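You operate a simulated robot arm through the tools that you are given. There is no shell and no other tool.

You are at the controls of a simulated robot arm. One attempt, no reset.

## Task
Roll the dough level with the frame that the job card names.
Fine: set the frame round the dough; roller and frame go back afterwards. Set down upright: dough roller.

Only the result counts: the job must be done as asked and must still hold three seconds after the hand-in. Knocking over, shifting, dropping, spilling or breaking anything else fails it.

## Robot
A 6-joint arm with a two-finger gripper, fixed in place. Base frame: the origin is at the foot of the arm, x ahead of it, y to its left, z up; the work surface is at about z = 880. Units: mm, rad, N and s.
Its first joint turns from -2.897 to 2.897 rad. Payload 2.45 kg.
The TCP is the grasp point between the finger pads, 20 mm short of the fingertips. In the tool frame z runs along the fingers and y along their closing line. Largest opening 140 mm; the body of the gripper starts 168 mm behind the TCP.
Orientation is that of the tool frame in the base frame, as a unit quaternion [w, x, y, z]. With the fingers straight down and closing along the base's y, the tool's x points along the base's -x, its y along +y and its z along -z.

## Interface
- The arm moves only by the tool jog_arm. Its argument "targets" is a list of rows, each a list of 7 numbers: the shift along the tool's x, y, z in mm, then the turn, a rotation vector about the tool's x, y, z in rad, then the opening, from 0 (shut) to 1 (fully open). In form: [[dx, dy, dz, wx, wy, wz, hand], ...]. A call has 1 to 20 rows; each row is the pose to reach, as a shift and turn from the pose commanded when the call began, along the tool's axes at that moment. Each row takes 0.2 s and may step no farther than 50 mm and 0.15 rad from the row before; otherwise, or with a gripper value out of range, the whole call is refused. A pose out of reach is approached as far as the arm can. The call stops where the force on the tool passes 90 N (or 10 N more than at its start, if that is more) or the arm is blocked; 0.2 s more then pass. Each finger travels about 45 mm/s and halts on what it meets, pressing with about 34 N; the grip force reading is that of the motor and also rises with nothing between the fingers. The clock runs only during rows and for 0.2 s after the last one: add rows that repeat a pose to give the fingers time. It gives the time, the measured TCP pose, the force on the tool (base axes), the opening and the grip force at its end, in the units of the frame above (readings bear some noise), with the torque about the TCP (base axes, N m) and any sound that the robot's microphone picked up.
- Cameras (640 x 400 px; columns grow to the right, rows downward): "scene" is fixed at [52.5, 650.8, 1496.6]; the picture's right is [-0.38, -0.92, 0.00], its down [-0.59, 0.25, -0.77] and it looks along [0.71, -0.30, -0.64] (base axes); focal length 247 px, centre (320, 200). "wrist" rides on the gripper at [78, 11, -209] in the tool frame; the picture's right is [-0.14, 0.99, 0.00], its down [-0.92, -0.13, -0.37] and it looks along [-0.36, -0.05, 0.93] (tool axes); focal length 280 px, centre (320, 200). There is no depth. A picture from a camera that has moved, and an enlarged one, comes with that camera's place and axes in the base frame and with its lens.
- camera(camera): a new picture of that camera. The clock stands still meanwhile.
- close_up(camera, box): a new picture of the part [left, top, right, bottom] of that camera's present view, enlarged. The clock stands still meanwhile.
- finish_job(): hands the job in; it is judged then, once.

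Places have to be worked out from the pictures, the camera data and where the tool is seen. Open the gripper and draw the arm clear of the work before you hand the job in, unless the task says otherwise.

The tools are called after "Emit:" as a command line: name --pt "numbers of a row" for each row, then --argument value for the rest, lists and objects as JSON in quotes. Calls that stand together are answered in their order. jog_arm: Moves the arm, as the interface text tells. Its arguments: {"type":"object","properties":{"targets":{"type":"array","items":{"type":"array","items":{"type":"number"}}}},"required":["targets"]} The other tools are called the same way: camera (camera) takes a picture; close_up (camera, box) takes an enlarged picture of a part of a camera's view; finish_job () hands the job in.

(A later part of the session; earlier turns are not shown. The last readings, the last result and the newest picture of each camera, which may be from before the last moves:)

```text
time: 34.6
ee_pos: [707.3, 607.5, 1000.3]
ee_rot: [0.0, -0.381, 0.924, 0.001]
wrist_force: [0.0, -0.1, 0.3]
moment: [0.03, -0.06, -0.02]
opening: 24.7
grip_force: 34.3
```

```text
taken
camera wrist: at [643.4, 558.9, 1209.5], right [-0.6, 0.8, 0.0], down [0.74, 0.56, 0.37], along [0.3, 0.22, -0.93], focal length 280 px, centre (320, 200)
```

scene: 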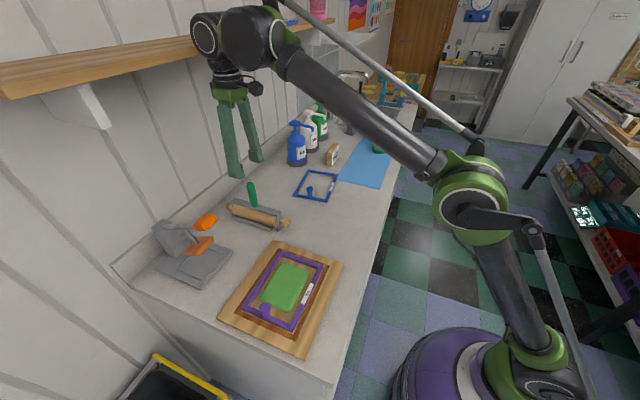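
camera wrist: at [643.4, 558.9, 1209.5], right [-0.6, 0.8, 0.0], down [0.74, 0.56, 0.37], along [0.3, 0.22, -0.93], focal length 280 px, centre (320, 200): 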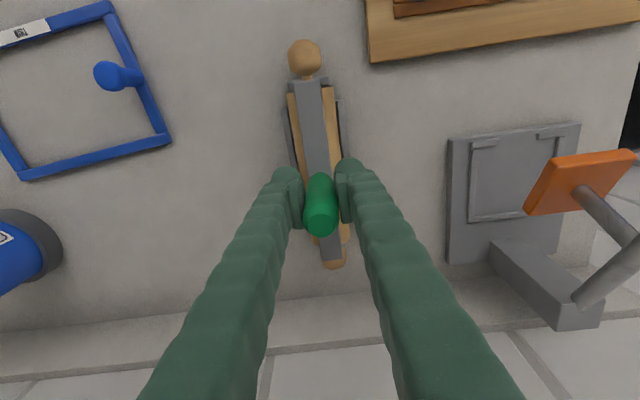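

Gripped at 24.7 mm with the roller undisturbed; the stand pose is TCP (707.0, 607.3, 1000.0). I'll lift it straight up.

Emit:
jog_arm --pt "0 0 -5 0 0 0 0" --pt "0 0 -15 0 0 0 0" --pt "0 0 -30 0 0 0 0" --pt "0 0 -50 0 0 0 0" --pt "0 0 -70 0 0 0 0" --pt "0 0 -70 0 0 0 0"

Emit:
camera --camera "wrist"

Emit:
camera --camera "scene"

Emit:
close_up --camera "scene" --box '[210, 150, 310, 250]'

```text
time: 36.0
ee_pos: [706.6, 606.8, 1069.6]
ee_rot: [0.001, -0.38, 0.925, 0.001]
wrist_force: [0.1, 0.2, -3.0]
moment: [0.0, -0.03, -0.01]
opening: 24.8
grip_force: 34.0
```

```text
taken
camera wrist: at [643.4, 559.1, 1279.3], right [-0.6, 0.8, 0.0], down [0.74, 0.56, 0.37], along [0.3, 0.22, -0.93], focal length 280 px, centre (320, 200)
```

wrist: 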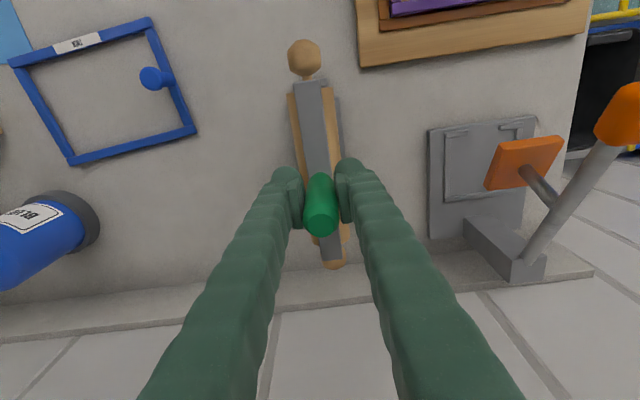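

```text
taken
```

scene: 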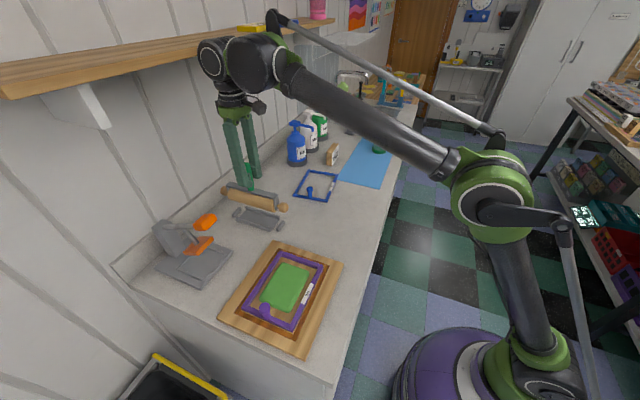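

```text
4.00 times, centred on (260, 200) of scene
camera zoom: at [52.5, 650.8, 1496.6], right [-0.38, -0.92, 0.0], down [-0.59, 0.25, -0.77], along [0.71, -0.3, -0.64], focal length 987 px, centre (560, 200)
```

zoom: 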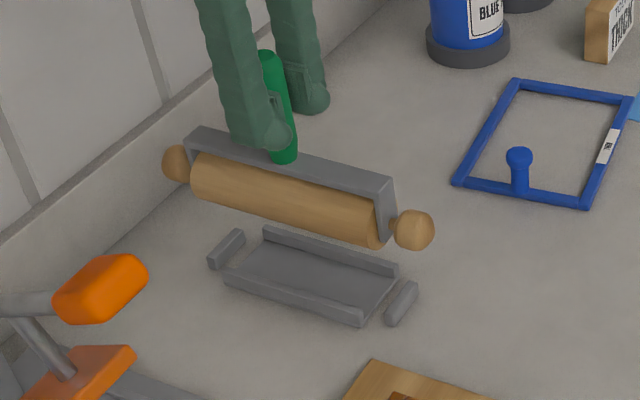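

The roller hangs level (about 0.3 kg) and the cradle is clear. I'll carry it over the frame's far end, opposite the knob.

Emit:
jog_arm --pt "15 8 -20 0 0 0 0" --pt "45 25 -20 0 0 0 0" --pt "80 44 -20 0 0 -0.001 0" --pt "115 64 -20 0 0 -0.002 0" --pt "150 83 -20 0 0 -0.003 0" --pt "185 102 -20 0 0 -0.005 0" --pt "208 115 -20 0 0 -0.006 0" --pt "217.5 120.4 -20 0 0 -0.006 0" --pt "217.5 120.4 -20 0 0 -0.006 0"

Emit:
camera --camera "wrist"

Emit:
camera --camera "scene"

```text
time: 38.0
ee_pos: [468.0, 539.6, 1087.8]
ee_rot: [0.0, -0.383, 0.924, 0.0]
wrist_force: [-1.0, 0.2, -2.8]
moment: [-0.01, 0.07, 0.0]
opening: 24.6
grip_force: 33.7
```

```text
taken
camera wrist: at [403.7, 490.6, 1297.6], right [-0.6, 0.8, 0.0], down [0.74, 0.56, 0.37], along [0.29, 0.22, -0.93], focal length 280 px, centre (320, 200)
```

wrist: 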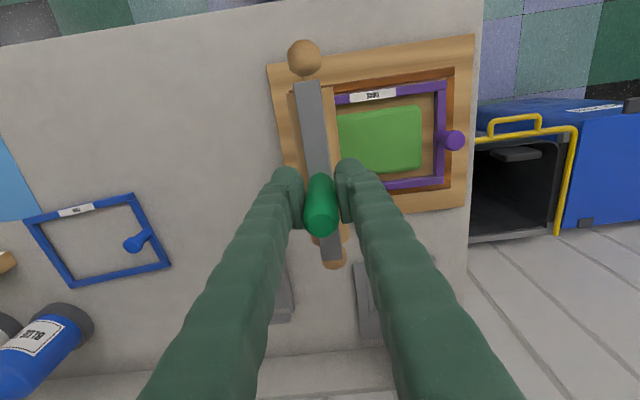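

```text
taken
```

scene: 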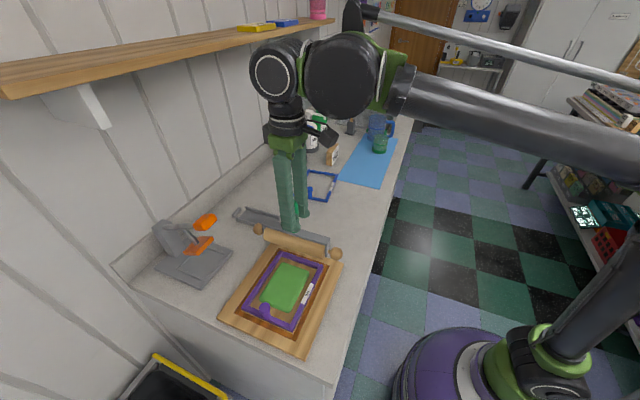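

The roller is above the far end of the frame. I'll lower it partway and check alignment.

Emit:
jog_arm --pt "0 0 20 0 0 0 0" --pt "0 0 40 0 0 0 0" --pt "0 0 55 0 0 0 0" --pt "0 0 62 0 0 0 0" --pt "0 0 62 0 0 0 0"

Emit:
camera --camera "wrist"

Emit:
close_up --camera "scene" --box '[225, 200, 355, 350]'

Emit:
close_up --camera "wrist" --box '[250, 20, 490, 240]'

```text
time: 39.2
ee_pos: [467.7, 539.6, 1028.2]
ee_rot: [0.0, -0.383, 0.924, 0.001]
wrist_force: [0.1, -0.1, -3.2]
moment: [-0.03, 0.0, 0.02]
opening: 24.5
grip_force: 33.6
```

```text
taken
camera wrist: at [404.6, 491.0, 1236.4], right [-0.6, 0.8, 0.0], down [0.74, 0.56, 0.37], along [0.29, 0.22, -0.93], focal length 280 px, centre (320, 200)
```

wrist: 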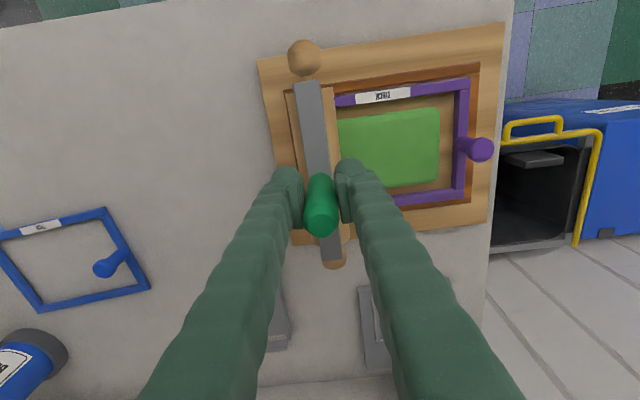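

```text
2.67 times, centred on (290, 275) of scene
camera zoom: at [52.5, 650.8, 1496.6], right [-0.38, -0.92, 0.0], down [-0.59, 0.25, -0.77], along [0.71, -0.3, -0.64], focal length 658 px, centre (400, 0)
```

zoom: 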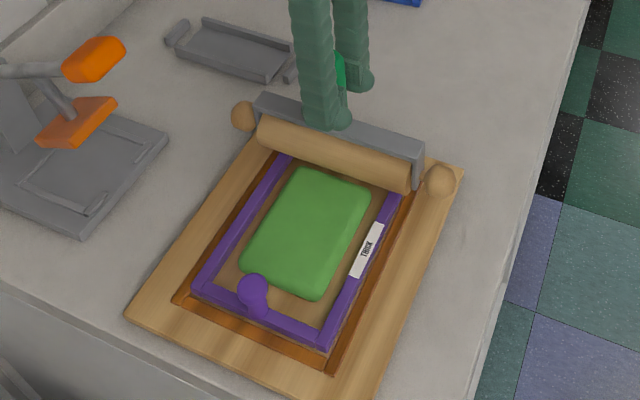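

```text
1.82 times, centred on (370, 130) of wrist
camera zoom: at [404.6, 491.0, 1236.4], right [-0.6, 0.8, 0.0], down [0.74, 0.56, 0.37], along [0.29, 0.22, -0.93], focal length 510 px, centre (229, 327)
```

zoom: 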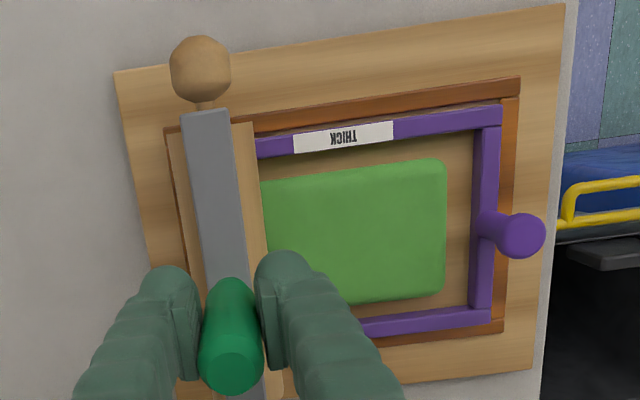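

It's aligned across the frame. I'll lower gradually until it touches the rails.

Emit:
jog_arm --pt "0 0 4 0 0 0 0" --pt "0 0 8 0 0 0 0" --pt "0 0 11 0 0 0 0" --pt "0 0 11 0 0 0 0"

Emit:
jog_arm --pt "0 0 1 0 0 0 0" --pt "0 0 2 0 0 0 0" --pt "0 0 2 0 0 0 0"

Emit:
jog_arm --pt "0 0 1 0 0 0 0" --pt "0 0 2 0 0 0 0" --pt "0 0 2 0 0 0 0"

```text
time: 40.2
ee_pos: [466.2, 538.0, 1017.3]
ee_rot: [0.002, -0.383, 0.924, 0.0]
wrist_force: [0.0, 8.0, 42.5]
moment: [1.14, 0.48, 0.03]
opening: 24.9
grip_force: 33.9
```

```text
time: 41.0
ee_pos: [466.5, 538.7, 1014.9]
ee_rot: [0.002, -0.383, 0.924, 0.001]
wrist_force: [0.0, 5.3, 43.5]
moment: [0.56, 0.13, 0.02]
opening: 24.3
grip_force: 33.8
```

```text
time: 41.8
ee_pos: [467.2, 538.6, 1013.1]
ee_rot: [0.002, -0.384, 0.924, 0.0]
wrist_force: [-1.5, 3.7, 43.2]
moment: [0.54, 0.07, 0.06]
opening: 24.6
grip_force: 33.8
```

The force has plateaued at 43 N, so the roller is on the rails and the handle is sliding slightly in the grip. I'll back off a little and look.

Emit:
jog_arm --pt "0 0 -0.5 0 0 0 0" --pt "0 0 -1 0 0 0 0" --pt "0 0 -1 0 0 0 0"

Emit:
camera --camera "wrist"

Emit:
close_up --camera "scene" --box '[225, 200, 355, 350]'

Emit:
close_up --camera "scene" --box '[300, 235, 350, 285]'

Emit:
close_up --camera "scene" --box '[265, 215, 315, 265]'

```text
time: 42.6
ee_pos: [466.0, 538.0, 1013.4]
ee_rot: [0.0, -0.384, 0.923, 0.0]
wrist_force: [-6.7, -2.8, 16.3]
moment: [0.12, 0.21, 0.05]
opening: 24.6
grip_force: 34.1
```

```text
taken
camera wrist: at [403.7, 489.8, 1222.7], right [-0.6, 0.8, 0.0], down [0.74, 0.56, 0.37], along [0.3, 0.22, -0.93], focal length 280 px, centre (320, 200)
```

wrist: 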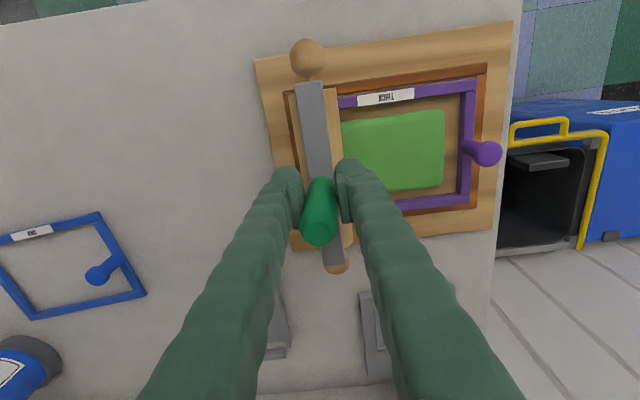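

```text
2.67 times, centred on (290, 275) of scene
camera zoom: at [52.5, 650.8, 1496.6], right [-0.38, -0.92, 0.0], down [-0.59, 0.25, -0.77], along [0.71, -0.3, -0.64], focal length 658 px, centre (400, 0)
```

zoom: 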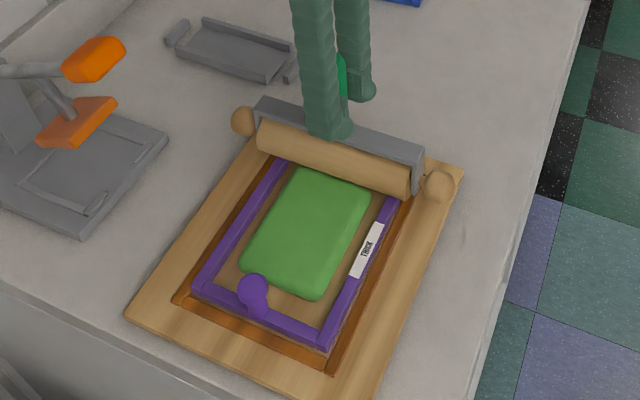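

```text
8.00 times, centred on (325, 260) of scene
camera zoom: at [52.5, 650.8, 1496.6], right [-0.38, -0.92, 0.0], down [-0.59, 0.25, -0.77], along [0.71, -0.3, -0.64], focal length 1974 px, centre (280, -280)
```

zoom: 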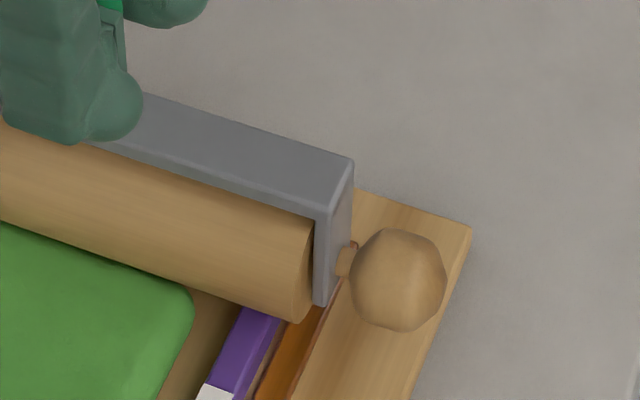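

```text
8.00 times, centred on (290, 240) of scene
camera zoom: at [52.5, 650.8, 1496.6], right [-0.38, -0.92, 0.0], down [-0.59, 0.25, -0.77], along [0.71, -0.3, -0.64], focal length 1974 px, centre (560, -120)
```

zoom: 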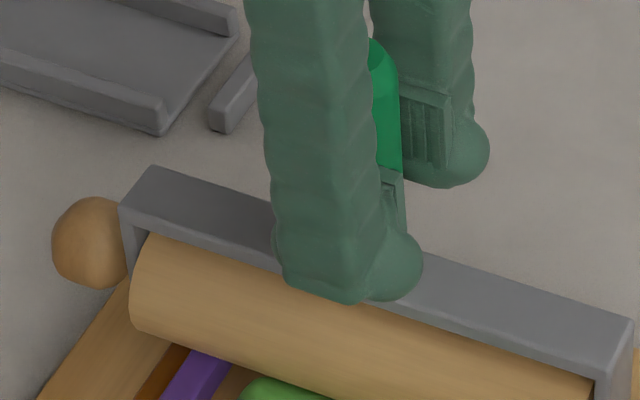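

The roller now rests on the frame rails with about 16 N. I'll roll slowly toward the knob end and check how the dough responds.

Emit:
jog_arm --pt "0 5 0 0 0 0 0" --pt "0 10 0 0 0 0 0" --pt "0 15 0 0 0 0 0" --pt "0 20 0 0 0 0 0" --pt "0 25 0 0 0 0 0" --pt "0 30 0 0 0 0 0" --pt "0 35 0 0 0 0 0" --pt "0 40 0 0 0 0 0"

Emit:
camera --camera "wrist"

Emit:
close_up --camera "scene" --box '[225, 200, 355, 350]'

```text
time: 44.4
ee_pos: [439.1, 567.1, 1013.7]
ee_rot: [0.0, -0.383, 0.924, 0.001]
wrist_force: [2.3, 3.3, 11.5]
moment: [0.21, -0.06, 0.05]
opening: 24.9
grip_force: 34.3
```

```text
taken
camera wrist: at [375.3, 519.0, 1223.0], right [-0.6, 0.8, 0.0], down [0.74, 0.56, 0.37], along [0.29, 0.22, -0.93], focal length 280 px, centre (320, 200)
```

wrist: 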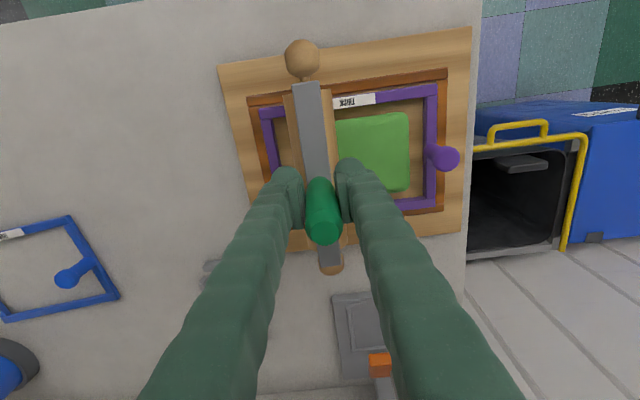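

```text
2.67 times, centred on (290, 275) of scene
camera zoom: at [52.5, 650.8, 1496.6], right [-0.38, -0.92, 0.0], down [-0.59, 0.25, -0.77], along [0.71, -0.3, -0.64], focal length 658 px, centre (400, 0)
```

zoom: 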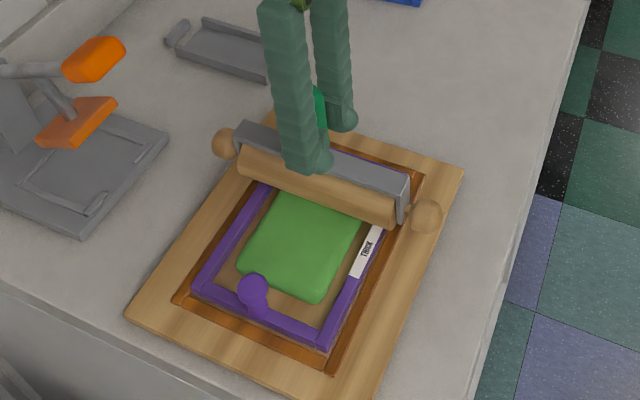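

It rolls smoothly with 11 N on it. I'll continue toward the knob with a bit more down-force.

Emit:
jog_arm --pt "0 5 0.4 0 0 0 0" --pt "0 10 0.6 0 0 0 0" --pt "0 15 0.6 0 0 0 0" --pt "0 20 0.6 0 0 0 0" --pt "0 25 0.6 0 0 0 0" --pt "0 30 0.6 0 0 0 0" --pt "0 35 0.6 0 0 0 0" --pt "0 40 0.6 0 0 0 0" --pt "0 45 0.6 0 0 0 0" --pt "0 50 0.6 0 0 0 0" --pt "0 55 0.6 0 0 0 0" --pt "0 60 0.6 0 0 0 0" --pt "0 65 0.6 0 0 0 0" --pt "0 70 0.6 0 0 0 0"

Emit:
camera --camera "wrist"

Emit:
close_up --camera "scene" --box '[225, 200, 355, 350]'

Emit:
close_up --camera "wrist" --box '[180, 60, 420, 260]'

```text
time: 47.4
ee_pos: [388.8, 617.5, 1012.6]
ee_rot: [0.001, -0.384, 0.924, 0.0]
wrist_force: [4.7, 1.8, 12.3]
moment: [0.05, -0.25, 0.01]
opening: 24.7
grip_force: 33.4
```

```text
taken
camera wrist: at [325.8, 568.3, 1221.9], right [-0.6, 0.8, 0.0], down [0.74, 0.56, 0.37], along [0.3, 0.22, -0.93], focal length 280 px, centre (320, 200)
```

wrist: 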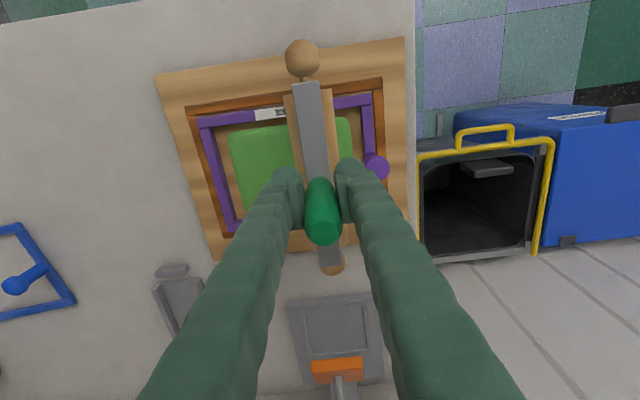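

```text
2.67 times, centred on (290, 275) of scene
camera zoom: at [52.5, 650.8, 1496.6], right [-0.38, -0.92, 0.0], down [-0.59, 0.25, -0.77], along [0.71, -0.3, -0.64], focal length 658 px, centre (400, 0)
```

zoom: 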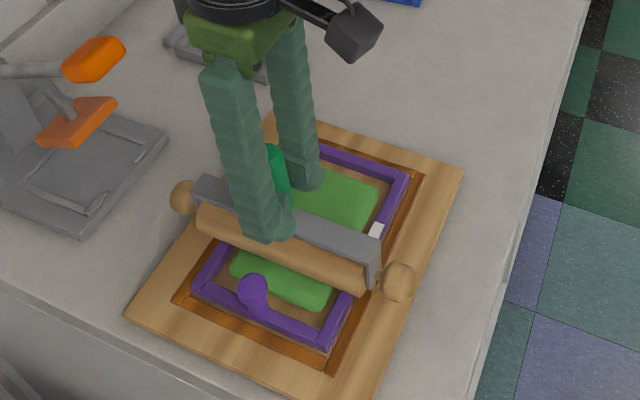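

```text
2.00 times, centred on (300, 160) of wrist
camera zoom: at [325.8, 568.3, 1221.9], right [-0.6, 0.8, 0.0], down [0.74, 0.56, 0.37], along [0.3, 0.22, -0.93], focal length 561 px, centre (360, 280)
```

zoom: 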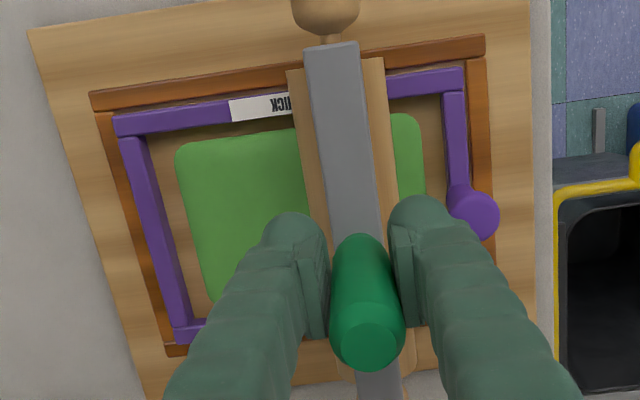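

The dough is flattening. I'll continue carefully toward the knob, watching for a side force.

Emit:
jog_arm --pt "0 4 0 0 0 0 0" --pt "0 8 0 0 0 0 0" --pt "0 12 0 0 0 0 0" --pt "0 14 0 0 0 0 0"

Emit:
close_up --camera "wrist" --box '[180, 60, 420, 260]'

Emit:
close_up --camera "scene" --box '[235, 270, 315, 345]'

```text
time: 48.4
ee_pos: [379.3, 626.4, 1012.5]
ee_rot: [0.001, -0.383, 0.924, 0.0]
wrist_force: [2.0, 0.1, 11.9]
moment: [-0.1, -0.16, 0.0]
opening: 24.4
grip_force: 33.9
```

```text
2.00 times, centred on (300, 160) of wrist
camera zoom: at [316.1, 577.9, 1222.0], right [-0.6, 0.8, 0.0], down [0.74, 0.56, 0.37], along [0.3, 0.22, -0.93], focal length 561 px, centre (360, 280)
```

zoom: 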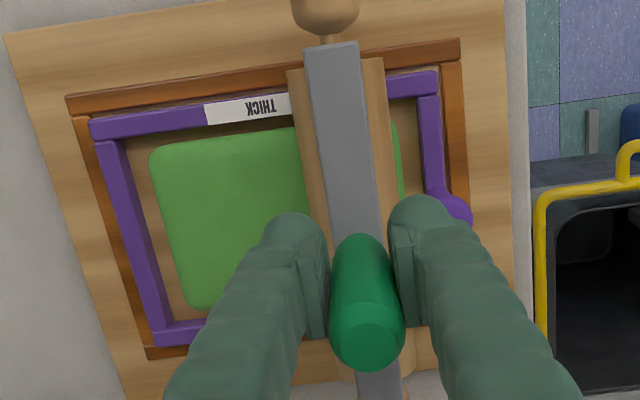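

```text
5.33 times, centred on (275, 308) of scene
camera zoom: at [52.5, 650.8, 1496.6], right [-0.38, -0.92, 0.0], down [-0.59, 0.25, -0.77], along [0.71, -0.3, -0.64], focal length 1316 px, centre (560, -373)
```

zoom: 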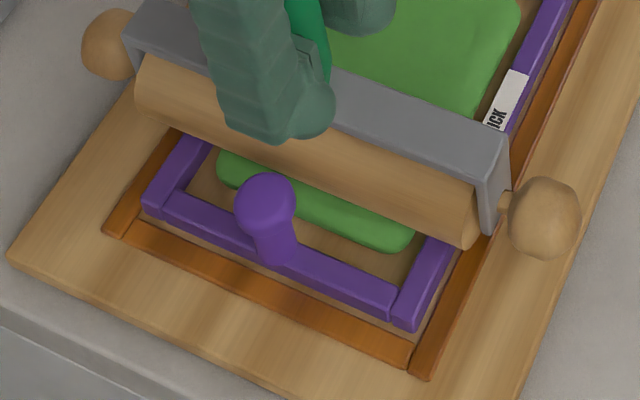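

There are still about 10 mm to the knob. I'll go a little further in 2 mm steps.

Emit:
jog_arm --pt "0 2 0 0 0 0 0" --pt "0 4 0 0 0 0 0" --pt "0 6 0 0 0 0 0"

Emit:
close_up --camera "scene" --box '[235, 270, 315, 345]'

```text
time: 49.2
ee_pos: [373.9, 631.9, 1012.8]
ee_rot: [0.001, -0.383, 0.924, 0.0]
wrist_force: [-1.1, 1.9, 11.7]
moment: [0.14, 0.06, 0.02]
opening: 24.8
grip_force: 34.0
```

```text
5.33 times, centred on (275, 308) of scene
camera zoom: at [52.5, 650.8, 1496.6], right [-0.38, -0.92, 0.0], down [-0.59, 0.25, -0.77], along [0.71, -0.3, -0.64], focal length 1316 px, centre (560, -373)
```

zoom: 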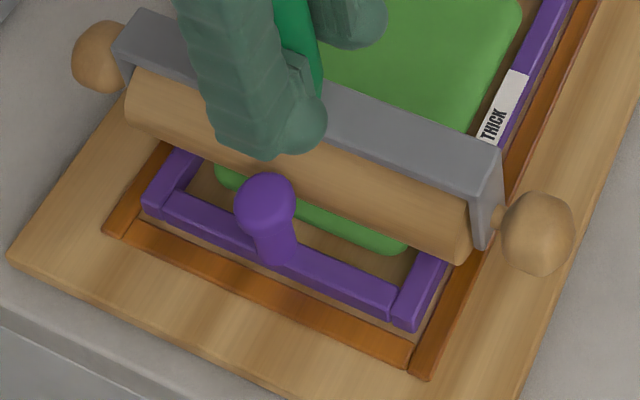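

I'm close to the knob now. I'll roll back to the far end with a little more down-force.

Emit:
jog_arm --pt "0 -4 0.4 0 0 0 0" --pt "0 -10 0.5 0 0 0 0" --pt "0 -16 0.5 0 0 0 0" --pt "0 -22 0.5 0 0 0 0" --pt "0 -28 0.5 0 0 0 0" --pt "0 -34 0.5 0 0 0 0" --pt "0 -40 0.5 0 0 0 0" --pt "0 -46 0.5 0 0 0 0" --pt "0 -52 0.5 0 0 0 0" --pt "0 -58 0.5 0 0 0 0" --pt "0 -64 0.5 0 0 0 0" --pt "0 -70 0.5 0 0 0 0" --pt "0 -76 0.5 0 0 0 0" --pt "0 -82 0.5 0 0 0 0" --pt "0 -88 0.5 0 0 0 0" --pt "0 -94 0.5 0 0 0 0" --pt "0 -100 0.5 0 0 0 0" --pt "0 -106 0.5 0 0 0 0" --pt "0 -112 0.5 0 0 0 0" --pt "0 -118 0.5 0 0 0 0"

Emit:
camera --camera "wrist"

Emit:
close_up --camera "scene" --box '[235, 220, 345, 345]'

Emit:
close_up --camera "wrist" --box '[280, 60, 500, 240]'

```text
time: 53.4
ee_pos: [459.4, 546.7, 1011.8]
ee_rot: [0.001, -0.384, 0.923, 0.001]
wrist_force: [2.0, 0.4, 7.3]
moment: [-0.02, -0.17, -0.02]
opening: 24.6
grip_force: 34.2
```

```text
taken
camera wrist: at [395.8, 498.7, 1221.4], right [-0.6, 0.8, 0.0], down [0.74, 0.56, 0.37], along [0.3, 0.22, -0.93], focal length 280 px, centre (320, 200)
```

wrist: 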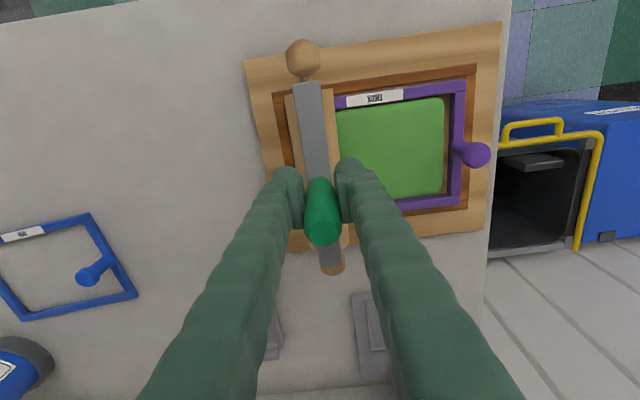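

```text
3.20 times, centred on (290, 282) of scene
camera zoom: at [52.5, 650.8, 1496.6], right [-0.38, -0.92, 0.0], down [-0.59, 0.25, -0.77], along [0.71, -0.3, -0.64], focal length 790 px, centre (416, -64)
```

zoom: 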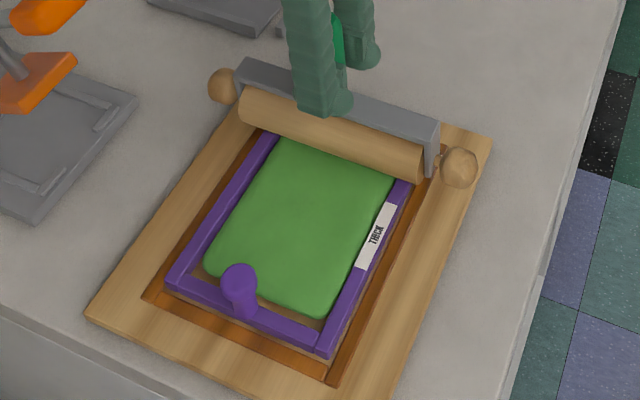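

```text
2.22 times, centred on (390, 150) of wrist
camera zoom: at [395.8, 498.7, 1221.4], right [-0.6, 0.8, 0.0], down [0.74, 0.56, 0.37], along [0.3, 0.22, -0.93], focal length 623 px, centre (164, 311)
```

zoom: 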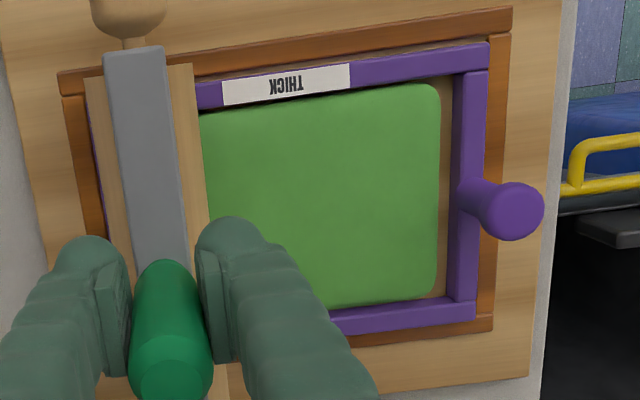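

The dough has spread to nearly fill the frame. I'll press down slightly here to check whether the roller is hard on the rails.

Emit:
jog_arm --pt "0 0 0.5 0 0 0 0" --pt "0 0 1 0 0 0 0" --pt "0 0 1 0 0 0 0"

Emit:
close_up --camera "scene" --box '[300, 235, 350, 285]'

Emit:
close_up --camera "scene" --box '[290, 240, 340, 310]'

Emit:
close_up --camera "scene" --box '[255, 290, 305, 340]'

```text
time: 54.2
ee_pos: [458.4, 547.1, 1011.0]
ee_rot: [0.001, -0.384, 0.923, 0.001]
wrist_force: [7.6, 3.7, 37.2]
moment: [0.02, -0.45, -0.07]
opening: 24.6
grip_force: 34.5
```

```text
8.00 times, centred on (325, 260) of scene
camera zoom: at [52.5, 650.8, 1496.6], right [-0.38, -0.92, 0.0], down [-0.59, 0.25, -0.77], along [0.71, -0.3, -0.64], focal length 1974 px, centre (280, -280)
```

zoom: 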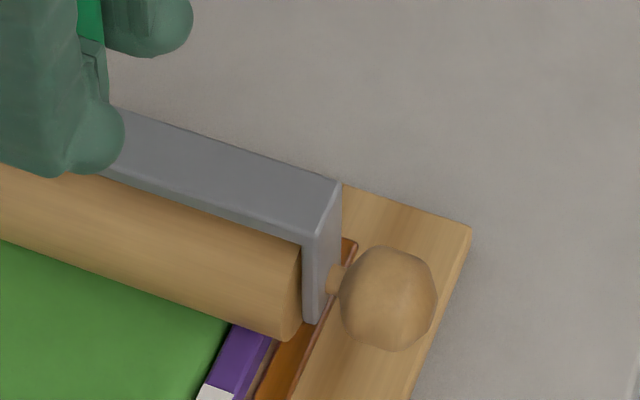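

```text
5.71 times, centred on (315, 275) of scene
camera zoom: at [52.5, 650.8, 1496.6], right [-0.38, -0.92, 0.0], down [-0.59, 0.25, -0.77], along [0.71, -0.3, -0.64], focal length 1410 px, centre (349, -229)
```

zoom: 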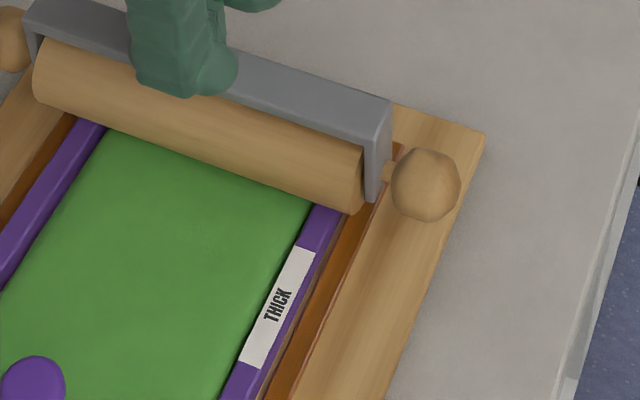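

```text
8.00 times, centred on (280, 315) of scene
camera zoom: at [52.5, 650.8, 1496.6], right [-0.38, -0.92, 0.0], down [-0.59, 0.25, -0.77], along [0.71, -0.3, -0.64], focal length 1974 px, centre (640, -720)
```

zoom: 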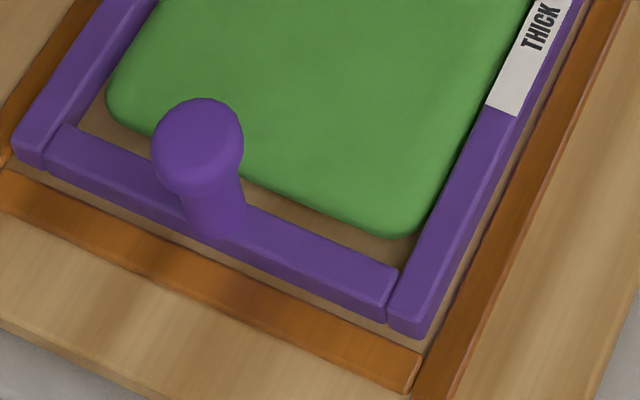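

The roller is hard on the rails here (37 N for 1 mm). I'll make more full passes at about 25 N to level the dough completely.

Emit:
jog_arm --pt "0 6 -0.3 0 0 0 0" --pt "0 12 -0.3 0 0 0 0" --pt "0 18 -0.3 0 0 0 0" --pt "0 24 -0.3 0 0 0 0" --pt "0 30 -0.3 0 0 0 0" --pt "0 36 -0.3 0 0 0 0" --pt "0 42 -0.3 0 0 0 0" --pt "0 48 -0.3 0 0 0 0" --pt "0 54 -0.3 0 0 0 0" --pt "0 60 -0.3 0 0 0 0" --pt "0 66 -0.3 0 0 0 0" --pt "0 72 -0.3 0 0 0 0" --pt "0 78 -0.3 0 0 0 0" --pt "0 84 -0.3 0 0 0 0" --pt "0 90 -0.3 0 0 0 0" --pt "0 96 -0.3 0 0 0 0" --pt "0 102 -0.3 0 0 0 0" --pt "0 108 -0.3 0 0 0 0" --pt "0 114 -0.3 0 0 0 0" --pt "0 118 -0.3 0 0 0 0"

Emit:
close_up --camera "wrist" --box '[140, 60, 400, 260]'

Emit:
close_up --camera "scene" --box '[235, 220, 345, 345]'

```text
time: 58.4
ee_pos: [375.3, 631.0, 1010.7]
ee_rot: [0.0, -0.383, 0.924, 0.0]
wrist_force: [-0.8, -1.4, -1.0]
moment: [-0.02, 0.07, 0.03]
opening: 24.6
grip_force: 33.9
```

```text
2.00 times, centred on (270, 160) of wrist
camera zoom: at [311.8, 582.9, 1220.8], right [-0.6, 0.8, 0.0], down [0.74, 0.56, 0.37], along [0.29, 0.22, -0.93], focal length 561 px, centre (420, 280)
```

zoom: 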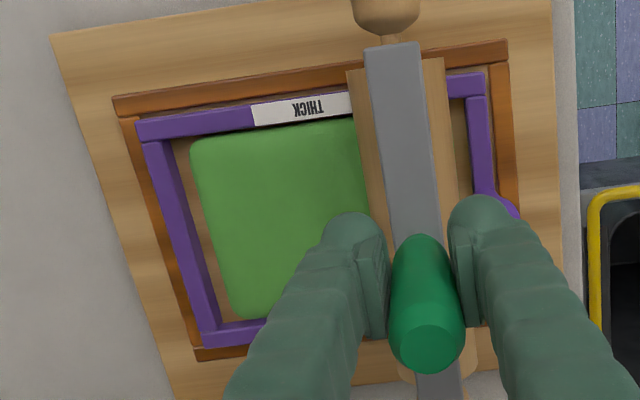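

```text
3.20 times, centred on (290, 282) of scene
camera zoom: at [52.5, 650.8, 1496.6], right [-0.38, -0.92, 0.0], down [-0.59, 0.25, -0.77], along [0.71, -0.3, -0.64], focal length 790 px, centre (416, -64)
```

zoom: 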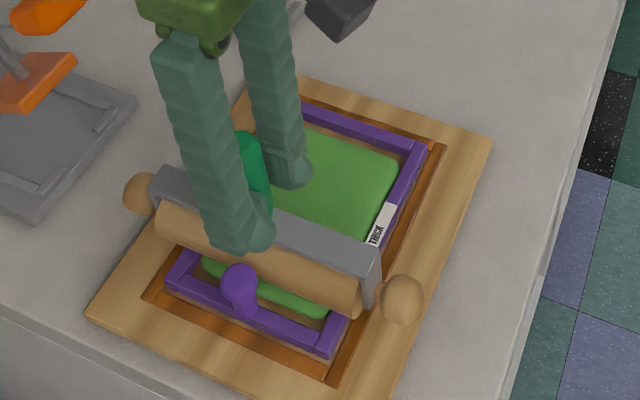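

The load dropped to about 2 N, so the grip crept a little. I'll add down-force and roll back.

Emit:
jog_arm --pt "0 0 0.6 0 0 0 0" --pt "0 0 1.2 0 0 0 0" --pt "0 0 1.2 0 0 0 0"

Emit:
jog_arm --pt "0 -6 0 0 0 0 0" --pt "0 -12 0 0 0 0 0" --pt "0 -18 0 0 0 0 0" --pt "0 -24 0 0 0 0 0" --pt "0 -30 0 0 0 0 0" --pt "0 -36 0 0 0 0 0" --pt "0 -42 0 0 0 0 0" --pt "0 -48 0 0 0 0 0" --pt "0 -54 0 0 0 0 0" --pt "0 -60 0 0 0 0 0"

```text
time: 59.2
ee_pos: [375.1, 631.5, 1011.9]
ee_rot: [0.001, -0.384, 0.924, 0.0]
wrist_force: [5.6, 8.2, 39.7]
moment: [0.38, -0.28, 0.1]
opening: 24.4
grip_force: 33.8
```

```text
time: 61.4
ee_pos: [418.1, 587.7, 1009.6]
ee_rot: [0.002, -0.384, 0.923, 0.001]
wrist_force: [-0.4, -1.4, 12.9]
moment: [0.08, -0.05, 0.0]
opening: 24.7
grip_force: 33.9
```

That's good contact throughout. I'll finish the pass to the far end with a bit more push.

Emit:
jog_arm --pt "0 -6 0.4 0 0 0 0" --pt "0 -12 0.5 0 0 0 0" --pt "0 -18 0.5 0 0 0 0" --pt "0 -24 0.5 0 0 0 0" --pt "0 -30 0.5 0 0 0 0" --pt "0 -36 0.5 0 0 0 0" --pt "0 -42 0.5 0 0 0 0" --pt "0 -48 0.5 0 0 0 0" --pt "0 -54 0.5 0 0 0 0" --pt "0 -60 0.5 0 0 0 0" --pt "0 -66 0.5 0 0 0 0" --pt "0 -72 0.5 0 0 0 0"

Emit:
close_up --camera "scene" --box '[235, 220, 345, 345]'

Emit:
close_up --camera "wrist" --box '[280, 60, 500, 240]'

Emit:
close_up --camera "scene" --box '[255, 290, 305, 340]'

```text
time: 64.0
ee_pos: [466.7, 537.8, 1009.4]
ee_rot: [0.001, -0.384, 0.923, 0.0]
wrist_force: [-5.2, -0.7, 16.4]
moment: [0.17, 0.14, -0.02]
opening: 24.5
grip_force: 34.0
```

```text
3.20 times, centred on (290, 282) of scene
camera zoom: at [52.5, 650.8, 1496.6], right [-0.38, -0.92, 0.0], down [-0.59, 0.25, -0.77], along [0.71, -0.3, -0.64], focal length 790 px, centre (416, -64)
```

zoom: 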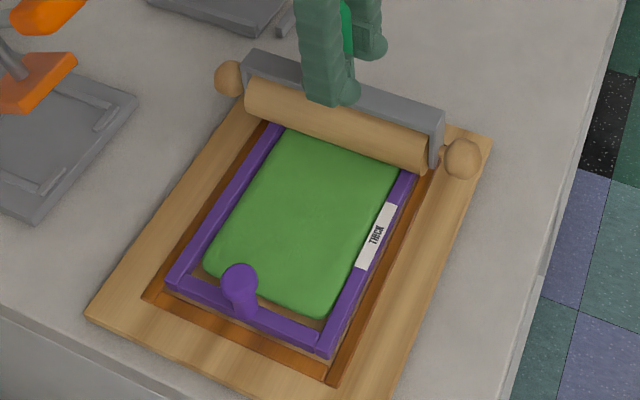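

```text
2.22 times, centred on (390, 150) of wrist
camera zoom: at [404.8, 489.2, 1219.1], right [-0.6, 0.8, 0.0], down [0.74, 0.56, 0.37], along [0.3, 0.22, -0.93], focal length 623 px, centre (164, 311)
```

zoom: 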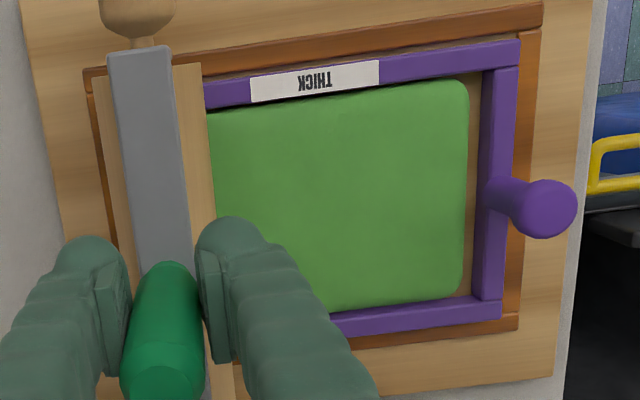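

```text
8.00 times, centred on (280, 315) of scene
camera zoom: at [52.5, 650.8, 1496.6], right [-0.38, -0.92, 0.0], down [-0.59, 0.25, -0.77], along [0.71, -0.3, -0.64], focal length 1974 px, centre (640, -720)
```

zoom: 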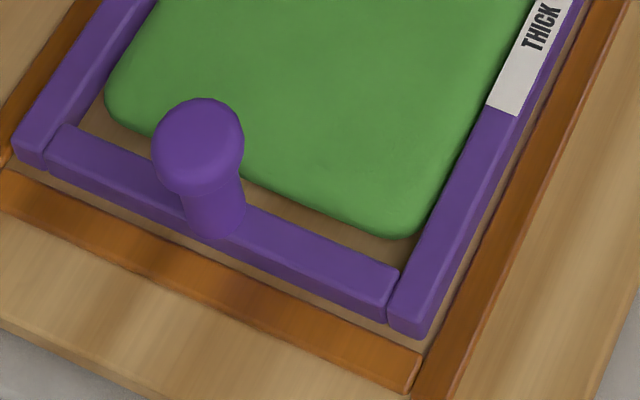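

The dough outline hasn't changed over the last two passes and looks flush with the rails, so it's level. I'll lift the roller straight up and inspect.

Emit:
jog_arm --pt "0 0 -5 0 0 0 0" --pt "0 0 -20 0 0 0 0" --pt "0 0 -45 0 0 0 0" --pt "0 0 -75 0 0 0 0" --pt "0 0 -85 0 0 0 0" --pt "0 0 -85 0 0 0 0"

Emit:
camera --camera "wrist"

Emit:
close_up --camera "scene" --box '[225, 180, 355, 350]'

Emit:
close_up --camera "scene" --box '[250, 245, 335, 335]'

```text
time: 65.4
ee_pos: [468.5, 538.0, 1094.3]
ee_rot: [0.001, -0.384, 0.923, 0.001]
wrist_force: [0.1, -0.3, -3.3]
moment: [0.01, 0.0, -0.02]
opening: 24.8
grip_force: 34.4
```

```text
taken
camera wrist: at [405.6, 489.3, 1304.0], right [-0.6, 0.8, 0.0], down [0.74, 0.56, 0.37], along [0.29, 0.22, -0.93], focal length 280 px, centre (320, 200)
```

wrist: 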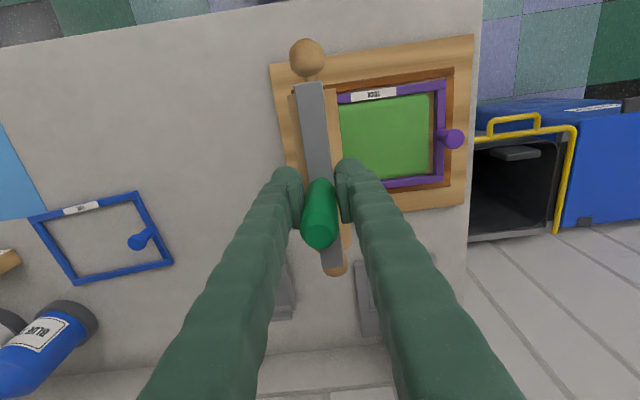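

```text
2.35 times, centred on (290, 265) of scene
camera zoom: at [52.5, 650.8, 1496.6], right [-0.38, -0.92, 0.0], down [-0.59, 0.25, -0.77], along [0.71, -0.3, -0.64], focal length 581 px, centre (391, 47)
```

zoom: 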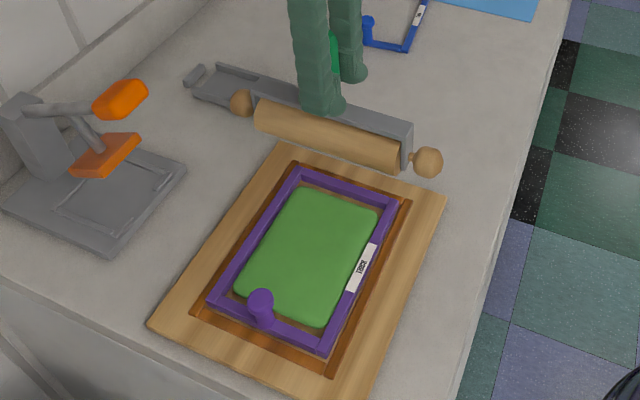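

```text
4.44 times, centred on (292, 290) of scene
camera zoom: at [52.5, 650.8, 1496.6], right [-0.38, -0.92, 0.0], down [-0.59, 0.25, -0.77], along [0.71, -0.3, -0.64], focal length 1097 px, centre (442, -200)
```

zoom: 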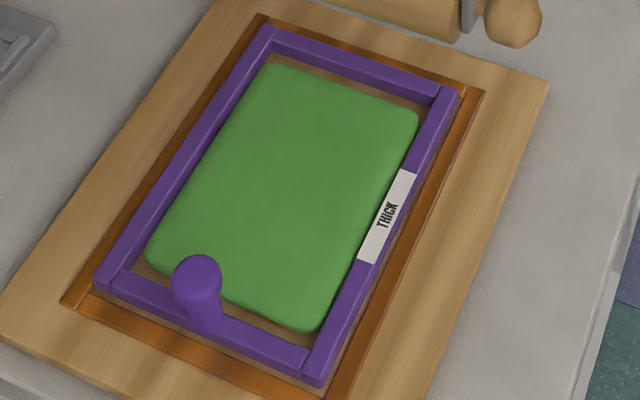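

The dough is spread evenly inside the frame. I'll carry the roller back over its cradle along the reverse path.

Emit:
jog_arm --pt "-9 -5 0 0 0 0 0" --pt "-35 -19 0 0 0 0.001 0" --pt "-70 -39 0 0 0 0.002 0" --pt "-105 -58 0 0 0 0.003 0" --pt "-140 -77 0 0 0 0.004 0" --pt "-175 -97 0 0 0 0.005 0" --pt "-203 -112 0 0 0 0.006 0" --pt "-216.8 -119.7 0 0 0 0.006 0" --pt "-216.8 -119.7 0 0 0 0.006 0" --pt "-216.8 -119.7 0 0 0 0.006 0"

Emit:
camera --camera "wrist"

Emit:
close_up --camera "scene" --box '[210, 150, 310, 250]'

Emit:
close_up --camera "wrist" --box '[230, 20, 430, 280]'

```text
time: 67.6
ee_pos: [706.8, 608.3, 1093.0]
ee_rot: [0.001, -0.381, 0.925, -0.001]
wrist_force: [0.5, 0.7, -3.4]
moment: [-0.02, 0.02, -0.01]
opening: 24.3
grip_force: 34.3
```

```text
taken
camera wrist: at [643.4, 559.8, 1303.2], right [-0.6, 0.8, 0.0], down [0.74, 0.56, 0.37], along [0.3, 0.22, -0.93], focal length 280 px, centre (320, 200)
```

wrist: 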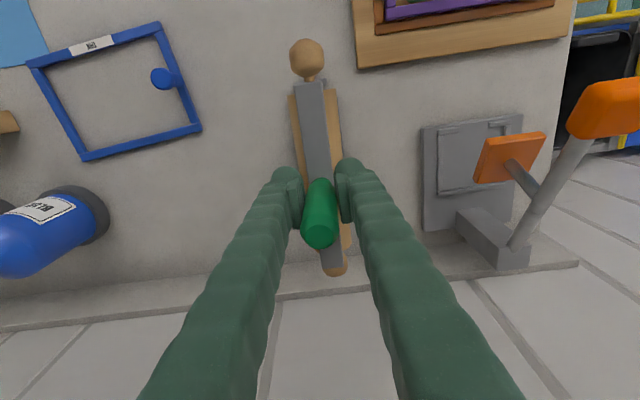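

```text
4.00 times, centred on (260, 200) of scene
camera zoom: at [52.5, 650.8, 1496.6], right [-0.38, -0.92, 0.0], down [-0.59, 0.25, -0.77], along [0.71, -0.3, -0.64], focal length 987 px, centre (560, 200)
```

zoom: 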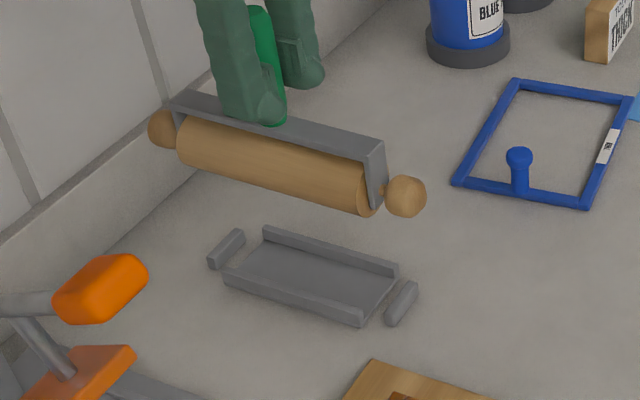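

```text
1.54 times, centred on (330, 150) of wrist
camera zoom: at [643.4, 559.8, 1303.2], right [-0.6, 0.8, 0.0], down [0.74, 0.56, 0.37], along [0.3, 0.22, -0.93], focal length 431 px, centre (305, 277)
```

zoom: 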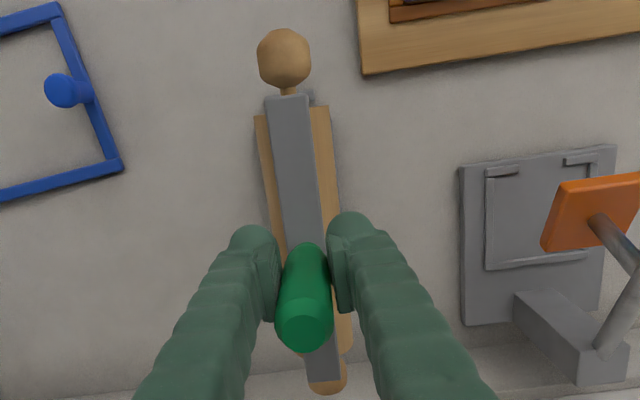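

It's over the cradle. I'll check whether the roller has tilted in the grip by looking at the handle and bar closely.

Emit:
close_up --camera "wrist" --box '[280, 20, 370, 120]'

Emit:
close_up --camera "wrist" --box '[275, 160, 365, 290]'

Emit:
close_up --camera "scene" --box '[240, 180, 280, 225]'

Emit:
close_up --camera "scene" --box '[225, 140, 275, 200]'

```text
4.00 times, centred on (325, 70) of wrist
camera zoom: at [643.4, 559.8, 1303.2], right [-0.6, 0.8, 0.0], down [0.74, 0.56, 0.37], along [0.3, 0.22, -0.93], focal length 1122 px, centre (300, 720)
```

zoom: 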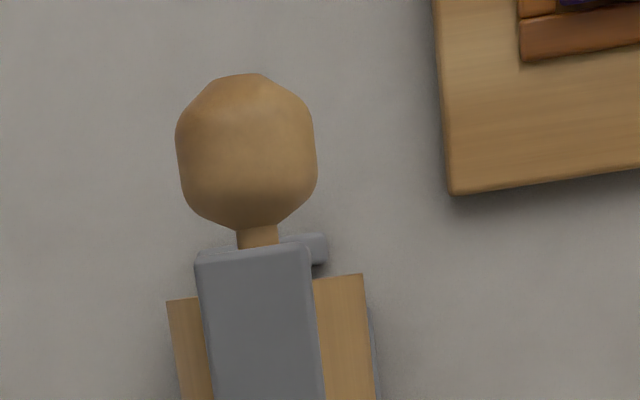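

```text
3.08 times, centred on (320, 225) of wrist
camera zoom: at [643.4, 559.8, 1303.2], right [-0.6, 0.8, 0.0], down [0.74, 0.56, 0.37], along [0.3, 0.22, -0.93], focal length 863 px, centre (320, 123)
```

zoom: 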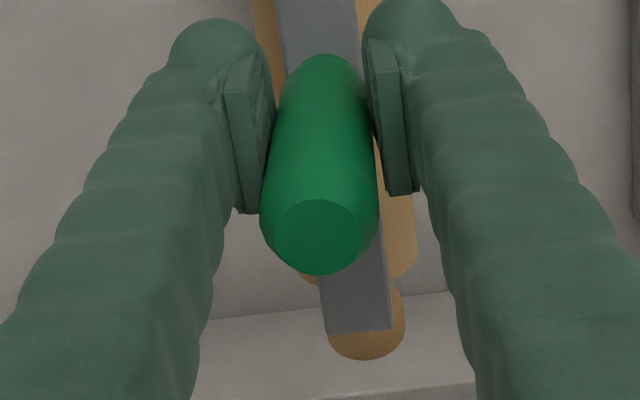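

```text
8.89 times, centred on (260, 202) of scene
camera zoom: at [52.5, 650.8, 1496.6], right [-0.38, -0.92, 0.0], down [-0.59, 0.25, -0.77], along [0.71, -0.3, -0.64], focal length 2194 px, centre (853, 178)
```

zoom: 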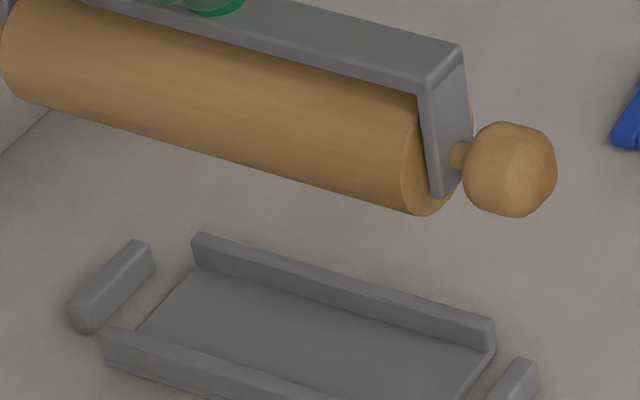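

```text
6.67 times, centred on (250, 170) of scene
camera zoom: at [52.5, 650.8, 1496.6], right [-0.38, -0.92, 0.0], down [-0.59, 0.25, -0.77], along [0.71, -0.3, -0.64], focal length 1645 px, centre (787, 400)
```

zoom: 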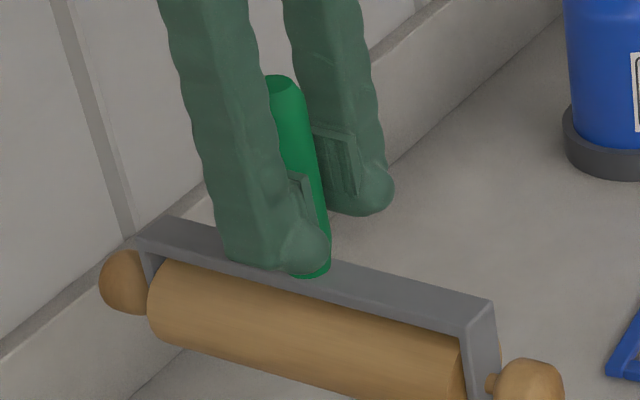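

The tilt in the grip is about 1° or less, and the gripper sits about 14 mm lower on the handle than before. I'll lower toward the cradle, stopping a little above it.

Emit:
jog_arm --pt "0 0 25 0 0 0 0" --pt "0 0 50 0 0 0 0" --pt "0 0 70 0 0 0 0" --pt "0 0 85 0 0 0 0" --pt "0 0 92 0 0 0 0" --pt "0 0 92 0 0 0 0"

Emit:
close_up --camera "scene" --box '[220, 185, 300, 240]'

Emit:
close_up --camera "wrist" --box '[260, 20, 380, 290]'

```text
time: 69.0
ee_pos: [705.7, 607.9, 1002.9]
ee_rot: [0.001, -0.38, 0.925, 0.0]
wrist_force: [-0.4, -0.2, -2.6]
moment: [-0.02, -0.04, 0.0]
opening: 24.6
grip_force: 34.5
```

```text
7.27 times, centred on (260, 212) of scene
camera zoom: at [52.5, 650.8, 1496.6], right [-0.38, -0.92, 0.0], down [-0.59, 0.25, -0.77], along [0.71, -0.3, -0.64], focal length 1795 px, centre (756, 109)
```

zoom: 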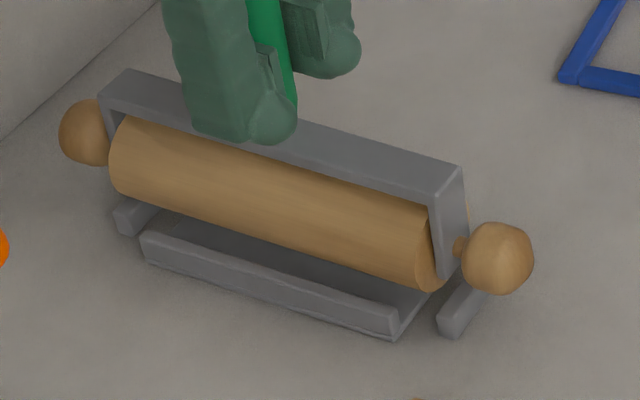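

```text
1.48 times, centred on (320, 155) of wrist
camera zoom: at [642.8, 559.1, 1211.9], right [-0.6, 0.8, 0.0], down [0.74, 0.56, 0.37], along [0.3, 0.22, -0.93], focal length 415 px, centre (320, 267)
```

zoom: 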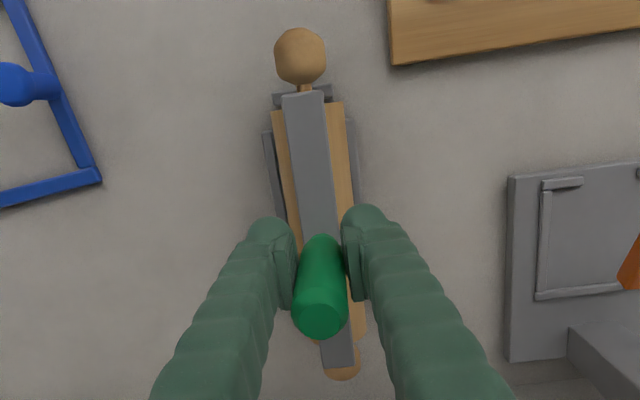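

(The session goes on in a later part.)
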